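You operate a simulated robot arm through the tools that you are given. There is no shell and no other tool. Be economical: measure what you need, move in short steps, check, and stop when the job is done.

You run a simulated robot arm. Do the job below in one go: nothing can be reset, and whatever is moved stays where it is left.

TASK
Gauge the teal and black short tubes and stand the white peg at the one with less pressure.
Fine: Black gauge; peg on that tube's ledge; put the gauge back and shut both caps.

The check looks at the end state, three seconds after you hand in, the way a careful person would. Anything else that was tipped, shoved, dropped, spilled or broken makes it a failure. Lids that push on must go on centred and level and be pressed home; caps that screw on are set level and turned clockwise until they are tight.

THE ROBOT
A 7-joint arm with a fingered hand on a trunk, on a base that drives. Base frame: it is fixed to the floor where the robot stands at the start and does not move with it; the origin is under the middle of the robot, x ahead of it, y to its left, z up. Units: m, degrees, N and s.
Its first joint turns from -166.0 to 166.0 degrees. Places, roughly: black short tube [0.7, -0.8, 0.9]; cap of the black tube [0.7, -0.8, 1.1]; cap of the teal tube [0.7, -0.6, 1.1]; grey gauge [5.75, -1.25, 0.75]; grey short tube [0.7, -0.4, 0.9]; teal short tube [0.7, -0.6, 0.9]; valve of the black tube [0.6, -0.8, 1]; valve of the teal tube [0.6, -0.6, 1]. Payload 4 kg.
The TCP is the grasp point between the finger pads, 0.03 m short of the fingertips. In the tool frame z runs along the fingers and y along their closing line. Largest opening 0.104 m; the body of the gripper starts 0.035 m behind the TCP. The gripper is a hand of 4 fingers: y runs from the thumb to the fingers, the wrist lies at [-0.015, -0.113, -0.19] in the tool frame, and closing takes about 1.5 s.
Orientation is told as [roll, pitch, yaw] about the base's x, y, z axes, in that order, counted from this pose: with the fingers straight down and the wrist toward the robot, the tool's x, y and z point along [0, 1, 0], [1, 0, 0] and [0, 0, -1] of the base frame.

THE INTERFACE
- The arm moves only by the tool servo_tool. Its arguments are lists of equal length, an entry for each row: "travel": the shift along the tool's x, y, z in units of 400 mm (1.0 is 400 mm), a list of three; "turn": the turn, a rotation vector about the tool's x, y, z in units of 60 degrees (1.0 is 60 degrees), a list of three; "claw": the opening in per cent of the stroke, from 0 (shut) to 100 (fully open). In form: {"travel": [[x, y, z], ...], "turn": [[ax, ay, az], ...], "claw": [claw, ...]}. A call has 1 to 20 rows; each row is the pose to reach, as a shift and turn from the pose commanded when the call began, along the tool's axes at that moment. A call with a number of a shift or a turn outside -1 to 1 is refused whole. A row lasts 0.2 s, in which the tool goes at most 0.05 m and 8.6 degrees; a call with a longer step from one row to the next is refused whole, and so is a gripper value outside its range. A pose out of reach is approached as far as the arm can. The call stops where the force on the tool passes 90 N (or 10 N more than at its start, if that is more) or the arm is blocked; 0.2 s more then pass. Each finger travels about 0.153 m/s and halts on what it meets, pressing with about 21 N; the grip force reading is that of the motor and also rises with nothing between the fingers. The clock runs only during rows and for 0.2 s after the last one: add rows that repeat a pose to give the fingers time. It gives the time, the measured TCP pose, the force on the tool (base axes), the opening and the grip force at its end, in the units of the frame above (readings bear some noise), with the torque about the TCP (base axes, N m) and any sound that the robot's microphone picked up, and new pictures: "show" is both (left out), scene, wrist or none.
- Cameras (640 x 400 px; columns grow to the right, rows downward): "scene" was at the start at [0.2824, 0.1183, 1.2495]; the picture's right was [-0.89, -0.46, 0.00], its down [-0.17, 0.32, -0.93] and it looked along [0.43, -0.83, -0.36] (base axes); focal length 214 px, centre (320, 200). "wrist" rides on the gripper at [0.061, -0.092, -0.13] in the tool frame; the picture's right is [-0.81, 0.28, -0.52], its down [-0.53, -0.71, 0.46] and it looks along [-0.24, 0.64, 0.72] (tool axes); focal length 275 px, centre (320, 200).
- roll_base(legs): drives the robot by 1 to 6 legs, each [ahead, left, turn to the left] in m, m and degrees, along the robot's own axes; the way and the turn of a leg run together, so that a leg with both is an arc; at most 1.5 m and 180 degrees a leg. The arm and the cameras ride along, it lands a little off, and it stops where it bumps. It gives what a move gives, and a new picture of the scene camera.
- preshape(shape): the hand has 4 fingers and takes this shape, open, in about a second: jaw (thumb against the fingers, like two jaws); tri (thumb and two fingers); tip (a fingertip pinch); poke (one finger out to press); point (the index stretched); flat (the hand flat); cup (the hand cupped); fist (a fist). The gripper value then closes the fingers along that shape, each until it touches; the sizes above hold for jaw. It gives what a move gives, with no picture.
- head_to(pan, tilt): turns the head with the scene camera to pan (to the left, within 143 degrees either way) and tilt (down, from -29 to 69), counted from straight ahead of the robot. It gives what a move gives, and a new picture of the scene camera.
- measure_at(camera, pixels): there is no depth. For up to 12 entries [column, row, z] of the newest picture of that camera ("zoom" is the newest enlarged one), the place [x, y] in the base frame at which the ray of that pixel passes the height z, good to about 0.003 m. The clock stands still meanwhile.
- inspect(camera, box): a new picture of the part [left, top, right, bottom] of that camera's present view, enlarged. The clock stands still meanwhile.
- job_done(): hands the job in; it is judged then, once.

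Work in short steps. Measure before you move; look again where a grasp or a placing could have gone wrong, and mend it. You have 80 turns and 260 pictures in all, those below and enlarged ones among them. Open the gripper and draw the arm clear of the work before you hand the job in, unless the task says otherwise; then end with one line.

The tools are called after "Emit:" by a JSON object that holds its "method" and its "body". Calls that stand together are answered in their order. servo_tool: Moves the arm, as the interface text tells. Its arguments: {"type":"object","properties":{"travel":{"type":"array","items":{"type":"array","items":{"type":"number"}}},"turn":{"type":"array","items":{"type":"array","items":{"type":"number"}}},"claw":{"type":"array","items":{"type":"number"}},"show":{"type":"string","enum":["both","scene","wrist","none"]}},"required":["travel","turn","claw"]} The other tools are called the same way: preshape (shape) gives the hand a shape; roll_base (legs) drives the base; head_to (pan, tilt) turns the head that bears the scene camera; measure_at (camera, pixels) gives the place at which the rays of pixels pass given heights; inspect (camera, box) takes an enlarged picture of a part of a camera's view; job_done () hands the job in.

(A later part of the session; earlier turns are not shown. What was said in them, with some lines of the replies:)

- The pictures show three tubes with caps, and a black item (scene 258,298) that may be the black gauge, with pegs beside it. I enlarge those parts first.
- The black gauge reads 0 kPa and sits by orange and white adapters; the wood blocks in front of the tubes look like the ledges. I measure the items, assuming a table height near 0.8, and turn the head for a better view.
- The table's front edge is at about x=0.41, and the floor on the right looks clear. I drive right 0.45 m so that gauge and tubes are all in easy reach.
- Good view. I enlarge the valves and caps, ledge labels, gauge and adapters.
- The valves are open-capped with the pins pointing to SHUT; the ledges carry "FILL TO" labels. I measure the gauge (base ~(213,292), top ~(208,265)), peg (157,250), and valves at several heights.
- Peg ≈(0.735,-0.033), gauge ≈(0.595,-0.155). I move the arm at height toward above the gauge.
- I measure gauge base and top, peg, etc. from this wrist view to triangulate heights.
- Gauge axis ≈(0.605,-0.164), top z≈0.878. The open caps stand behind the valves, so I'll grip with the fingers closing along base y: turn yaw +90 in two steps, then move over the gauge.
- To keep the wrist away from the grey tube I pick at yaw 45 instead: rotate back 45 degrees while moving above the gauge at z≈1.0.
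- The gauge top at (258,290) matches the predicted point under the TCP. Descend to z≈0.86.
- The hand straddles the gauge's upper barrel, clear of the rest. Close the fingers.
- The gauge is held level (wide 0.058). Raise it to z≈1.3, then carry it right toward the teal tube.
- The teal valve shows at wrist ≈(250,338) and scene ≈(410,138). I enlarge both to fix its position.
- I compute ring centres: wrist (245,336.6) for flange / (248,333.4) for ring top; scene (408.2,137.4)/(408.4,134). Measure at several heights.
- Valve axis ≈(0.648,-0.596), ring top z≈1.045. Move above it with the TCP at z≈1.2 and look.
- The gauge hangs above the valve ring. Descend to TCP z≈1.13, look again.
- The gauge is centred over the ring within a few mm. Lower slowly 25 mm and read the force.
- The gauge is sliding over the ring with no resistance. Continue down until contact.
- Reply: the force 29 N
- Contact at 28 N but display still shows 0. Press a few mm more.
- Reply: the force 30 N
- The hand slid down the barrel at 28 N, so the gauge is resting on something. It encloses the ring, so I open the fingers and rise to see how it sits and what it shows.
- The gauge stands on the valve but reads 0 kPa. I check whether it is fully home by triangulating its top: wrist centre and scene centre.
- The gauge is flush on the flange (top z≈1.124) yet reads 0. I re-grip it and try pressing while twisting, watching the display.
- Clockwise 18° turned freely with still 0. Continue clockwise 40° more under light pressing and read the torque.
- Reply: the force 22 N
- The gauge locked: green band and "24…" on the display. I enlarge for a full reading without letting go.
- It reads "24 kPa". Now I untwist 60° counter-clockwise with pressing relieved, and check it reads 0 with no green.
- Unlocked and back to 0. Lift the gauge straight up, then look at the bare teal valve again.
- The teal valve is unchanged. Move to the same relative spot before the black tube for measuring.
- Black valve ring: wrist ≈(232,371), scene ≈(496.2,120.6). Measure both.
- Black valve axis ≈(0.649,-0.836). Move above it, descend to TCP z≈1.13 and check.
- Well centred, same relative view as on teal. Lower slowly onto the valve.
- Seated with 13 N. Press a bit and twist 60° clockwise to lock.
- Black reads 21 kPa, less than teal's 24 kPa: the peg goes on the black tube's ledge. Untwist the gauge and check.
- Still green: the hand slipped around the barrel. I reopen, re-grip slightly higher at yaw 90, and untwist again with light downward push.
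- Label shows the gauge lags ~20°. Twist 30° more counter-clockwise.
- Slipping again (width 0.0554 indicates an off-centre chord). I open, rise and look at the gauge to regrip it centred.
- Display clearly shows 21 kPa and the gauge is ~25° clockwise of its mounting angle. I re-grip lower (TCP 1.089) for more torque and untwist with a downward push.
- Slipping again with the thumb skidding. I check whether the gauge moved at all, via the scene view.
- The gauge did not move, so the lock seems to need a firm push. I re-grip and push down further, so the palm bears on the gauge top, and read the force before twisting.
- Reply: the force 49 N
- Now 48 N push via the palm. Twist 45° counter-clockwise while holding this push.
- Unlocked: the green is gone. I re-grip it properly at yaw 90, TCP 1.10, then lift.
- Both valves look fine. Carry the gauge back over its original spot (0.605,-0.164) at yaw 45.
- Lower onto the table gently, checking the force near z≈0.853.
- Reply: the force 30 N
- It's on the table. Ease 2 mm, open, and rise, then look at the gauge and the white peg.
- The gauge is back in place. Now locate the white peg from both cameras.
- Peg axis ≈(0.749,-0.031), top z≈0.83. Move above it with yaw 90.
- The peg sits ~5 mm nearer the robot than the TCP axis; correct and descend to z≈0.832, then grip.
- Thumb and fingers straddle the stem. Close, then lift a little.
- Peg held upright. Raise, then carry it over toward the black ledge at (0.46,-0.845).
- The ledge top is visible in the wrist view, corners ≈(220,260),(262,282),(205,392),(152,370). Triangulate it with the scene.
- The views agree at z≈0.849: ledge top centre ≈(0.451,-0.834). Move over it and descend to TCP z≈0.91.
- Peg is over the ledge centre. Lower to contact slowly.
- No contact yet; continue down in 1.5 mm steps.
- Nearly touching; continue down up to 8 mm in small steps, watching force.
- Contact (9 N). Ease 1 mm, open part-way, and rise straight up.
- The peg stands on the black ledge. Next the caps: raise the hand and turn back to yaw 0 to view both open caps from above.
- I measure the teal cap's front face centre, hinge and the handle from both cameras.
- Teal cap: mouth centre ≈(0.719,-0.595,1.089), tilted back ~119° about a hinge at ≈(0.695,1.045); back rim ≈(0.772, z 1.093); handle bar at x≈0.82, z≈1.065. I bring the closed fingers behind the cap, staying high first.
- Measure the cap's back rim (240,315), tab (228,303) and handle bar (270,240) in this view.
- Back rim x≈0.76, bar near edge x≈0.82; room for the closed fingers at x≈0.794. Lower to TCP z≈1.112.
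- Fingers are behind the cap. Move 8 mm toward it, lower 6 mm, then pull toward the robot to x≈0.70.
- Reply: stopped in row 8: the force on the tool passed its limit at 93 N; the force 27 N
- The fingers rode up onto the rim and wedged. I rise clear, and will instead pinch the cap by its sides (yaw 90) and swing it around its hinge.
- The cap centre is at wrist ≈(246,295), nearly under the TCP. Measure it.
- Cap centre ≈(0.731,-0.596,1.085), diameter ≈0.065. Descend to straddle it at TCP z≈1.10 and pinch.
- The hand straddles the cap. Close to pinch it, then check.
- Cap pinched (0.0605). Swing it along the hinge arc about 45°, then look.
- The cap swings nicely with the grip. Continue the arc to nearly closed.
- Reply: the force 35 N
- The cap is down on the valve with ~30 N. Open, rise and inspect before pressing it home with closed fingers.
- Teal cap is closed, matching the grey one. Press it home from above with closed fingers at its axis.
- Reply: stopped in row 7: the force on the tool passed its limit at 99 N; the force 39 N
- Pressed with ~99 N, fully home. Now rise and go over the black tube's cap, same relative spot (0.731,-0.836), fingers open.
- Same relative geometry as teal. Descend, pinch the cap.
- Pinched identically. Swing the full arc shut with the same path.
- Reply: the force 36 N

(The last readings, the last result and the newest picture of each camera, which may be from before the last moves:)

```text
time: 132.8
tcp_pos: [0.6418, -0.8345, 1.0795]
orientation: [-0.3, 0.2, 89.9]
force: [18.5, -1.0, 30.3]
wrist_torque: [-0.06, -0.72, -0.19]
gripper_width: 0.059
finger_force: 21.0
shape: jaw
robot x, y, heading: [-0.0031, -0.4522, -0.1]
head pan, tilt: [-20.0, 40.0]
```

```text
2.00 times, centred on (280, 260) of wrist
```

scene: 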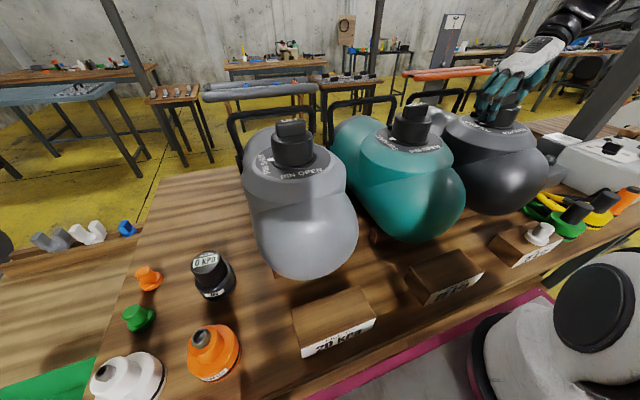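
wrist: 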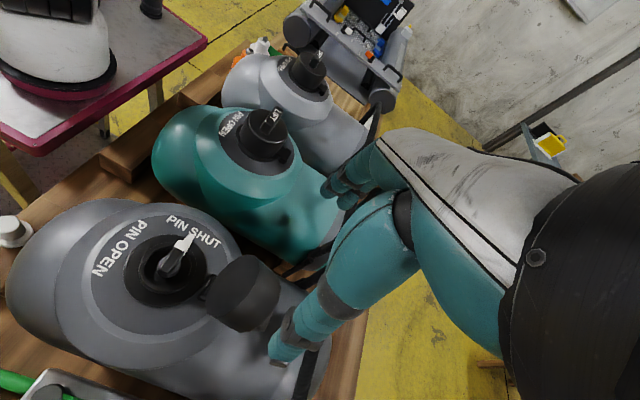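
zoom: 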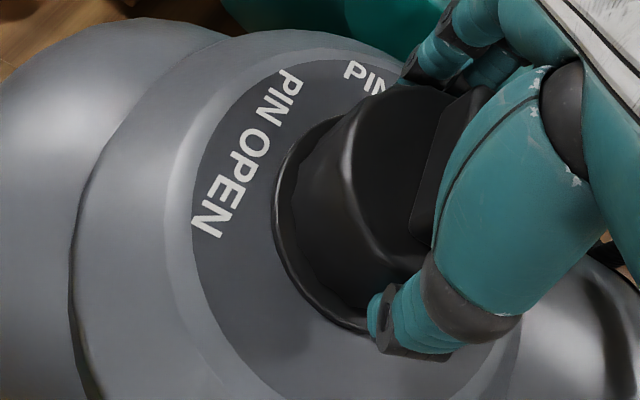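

The black cap is down. Open, rise, close the fingers and press it home at its axis.

Emit:
{"method": "servo_tool", "body": {"travel": [[0, 0, 0], [0, 0, 0], [0, 0, 0], [0, 0, -0.08], [0, 0, -0.18], [0, 0, -0.28], [0, 0, -0.38], [-0.01, 0, -0.4], [-0.01, 0, -0.4], [-0.01, 0, -0.4], [-0.01, 0, -0.4]], "turn": [[0, 0, 0], [0, 0, 0], [0, 0, 0], [0, 0, 0], [0, 0, 0], [0, 0, 0], [0, 0, 0], [0, 0, 0], [0, 0, 0], [0, 0, 0], [0, 0, 0]], "claw": [60, 98, 98, 98, 98, 98, 98, 60, 20, 0, 0], "show": "none"}}

Emit:
{"method": "servo_tool", "body": {"travel": [[0, 0, 0.1], [0, 0, 0.18], [0, 0, 0.23], [0, 0, 0.26], [0, 0, 0.275], [0, 0, 0.29], [0, 0, 0.3], [0, 0, 0.31]], "turn": [[0, 0, 0], [0, 0, 0], [0, 0, 0], [0, 0, 0], [0, 0, 0], [0, 0, 0], [0, 0, 0], [0, 0, 0]], "claw": [0, 0, 0, 0, 0, 0, 0, 0], "show": "none"}}

Emit:
{"method": "inspect", "body": {"camera": "scene", "box": [430, 40, 570, 160]}}

```text
time: 135.2
tcp_pos: [0.6452, -0.8352, 1.2375]
orientation: [-0.2, 0.2, 89.9]
force: [-0.3, -0.4, 0.0]
wrist_torque: [0.03, -0.01, -0.04]
gripper_width: 0.0
finger_force: 21.0
shape: jaw
robot x, y, heading: [-0.0009, -0.4526, -0.2]
head pan, tilt: [-20.0, 40.0]
```

```text
time: 136.6
tcp_pos: [0.6457, -0.8335, 1.1325]
orientation: [-0.8, 0.5, 89.8]
force: [-6.3, 0.7, 35.5]
wrist_torque: [0.12, 0.29, 0.01]
gripper_width: 0.0003
finger_force: 21.0
shape: jaw
robot x, y, heading: [0.0012, -0.4542, -0.2]
head pan, tilt: [-20.0, 40.0]
stopped in row 7: the force on the tool passed its limit at 101 N (the readings are from after the stop); the commanded pose is now the measured one
```

```text
3.33 times, centred on (500, 100) of scene
```

zoom: 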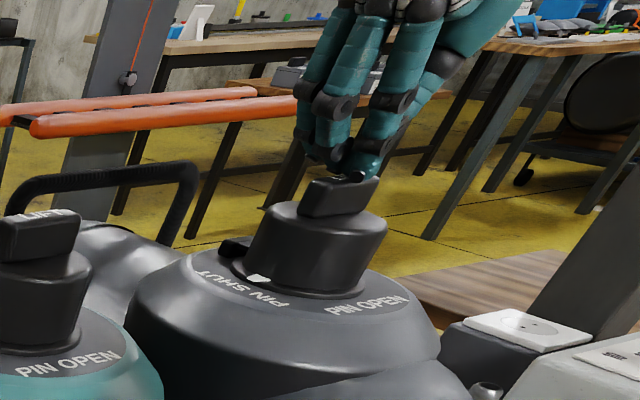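

Pressed home at ~100 N. Rise, open and draw the arm back toward the robot, then take a last look.

Emit:
{"method": "servo_tool", "body": {"travel": [[0, 0, -0.1], [0, 0, -0.2], [0, 0, -0.3], [0, 0, -0.4], [0, 0, -0.5], [0.1, 0.05, -0.5], [0.2, 0.1, -0.5], [0.3, 0.15, -0.5], [0.4, 0.2, -0.5], [0.5, 0.25, -0.5], [0.6, 0.3, -0.5], [0.7, 0.35, -0.5]], "turn": [[0, 0, 0], [0, 0, 0], [0, 0, 0], [0, 0, 0], [0, 0, 0], [0, 0, 0], [0, 0, 0], [0, 0, 0], [0, 0, 0], [0, 0, 0], [0, 0, 0], [0, 0, 0]], "claw": [0, 0, 20, 50, 80, 100, 100, 100, 100, 100, 100, 100]}}

Emit:
{"method": "inspect", "body": {"camera": "scene", "box": [340, 60, 580, 260]}}

Emit:
{"method": "inspect", "body": {"camera": "scene", "box": [80, 220, 300, 400]}}

```text
time: 139.2
tcp_pos: [0.3636, -0.6916, 1.3266]
orientation: [-0.6, 0.5, 89.8]
force: [0.3, -0.4, -0.1]
wrist_torque: [0.0, -0.01, 0.01]
gripper_width: 0.1041
finger_force: 0.0
shape: jaw
robot x, y, heading: [0.0001, -0.452, 0.0]
head pan, tilt: [-20.0, 40.0]
```

scene: 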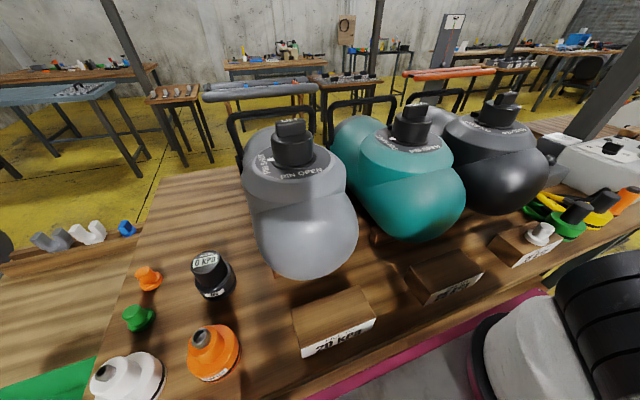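
wrist: 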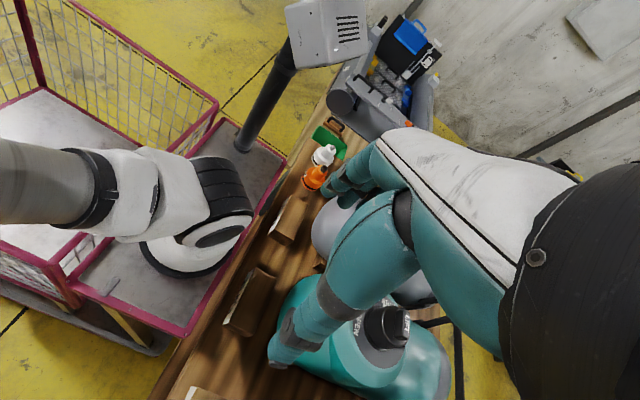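

```text
2.00 times, centred on (460, 160) of scene
```

zoom: 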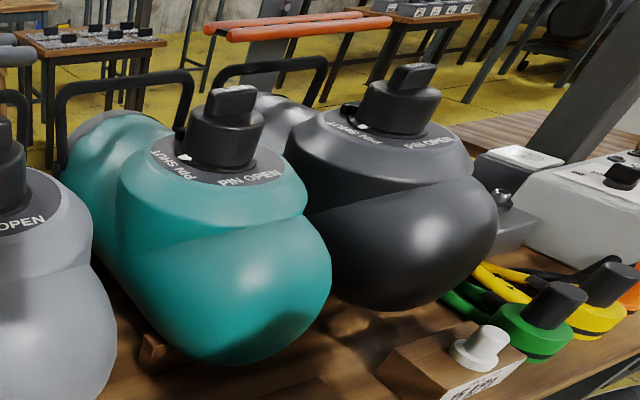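

```text
2.22 times, centred on (190, 310) of scene
```

zoom: 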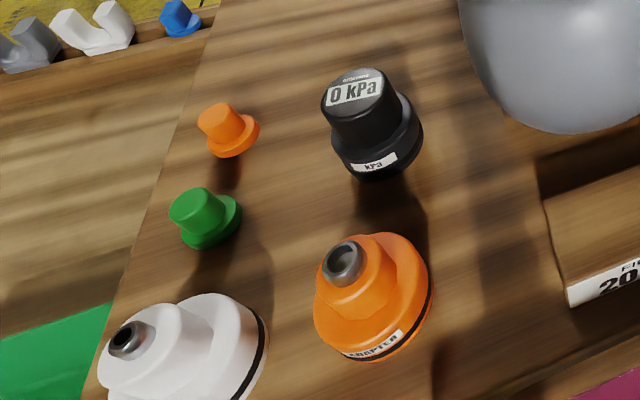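

Both caps are shut and level. The peg stands on the black ledge, the gauge is back in its place and the arm is clear. Handing in.

Emit:
{"method": "job_done", "body": {}}

```text
The job is handed in.
```

The black tube has less pressure (21 kPa against 24 kPa in the teal), so the white peg stands on the black tube's ledge; the black gauge is back in its place and both caps are shut and pressed home.
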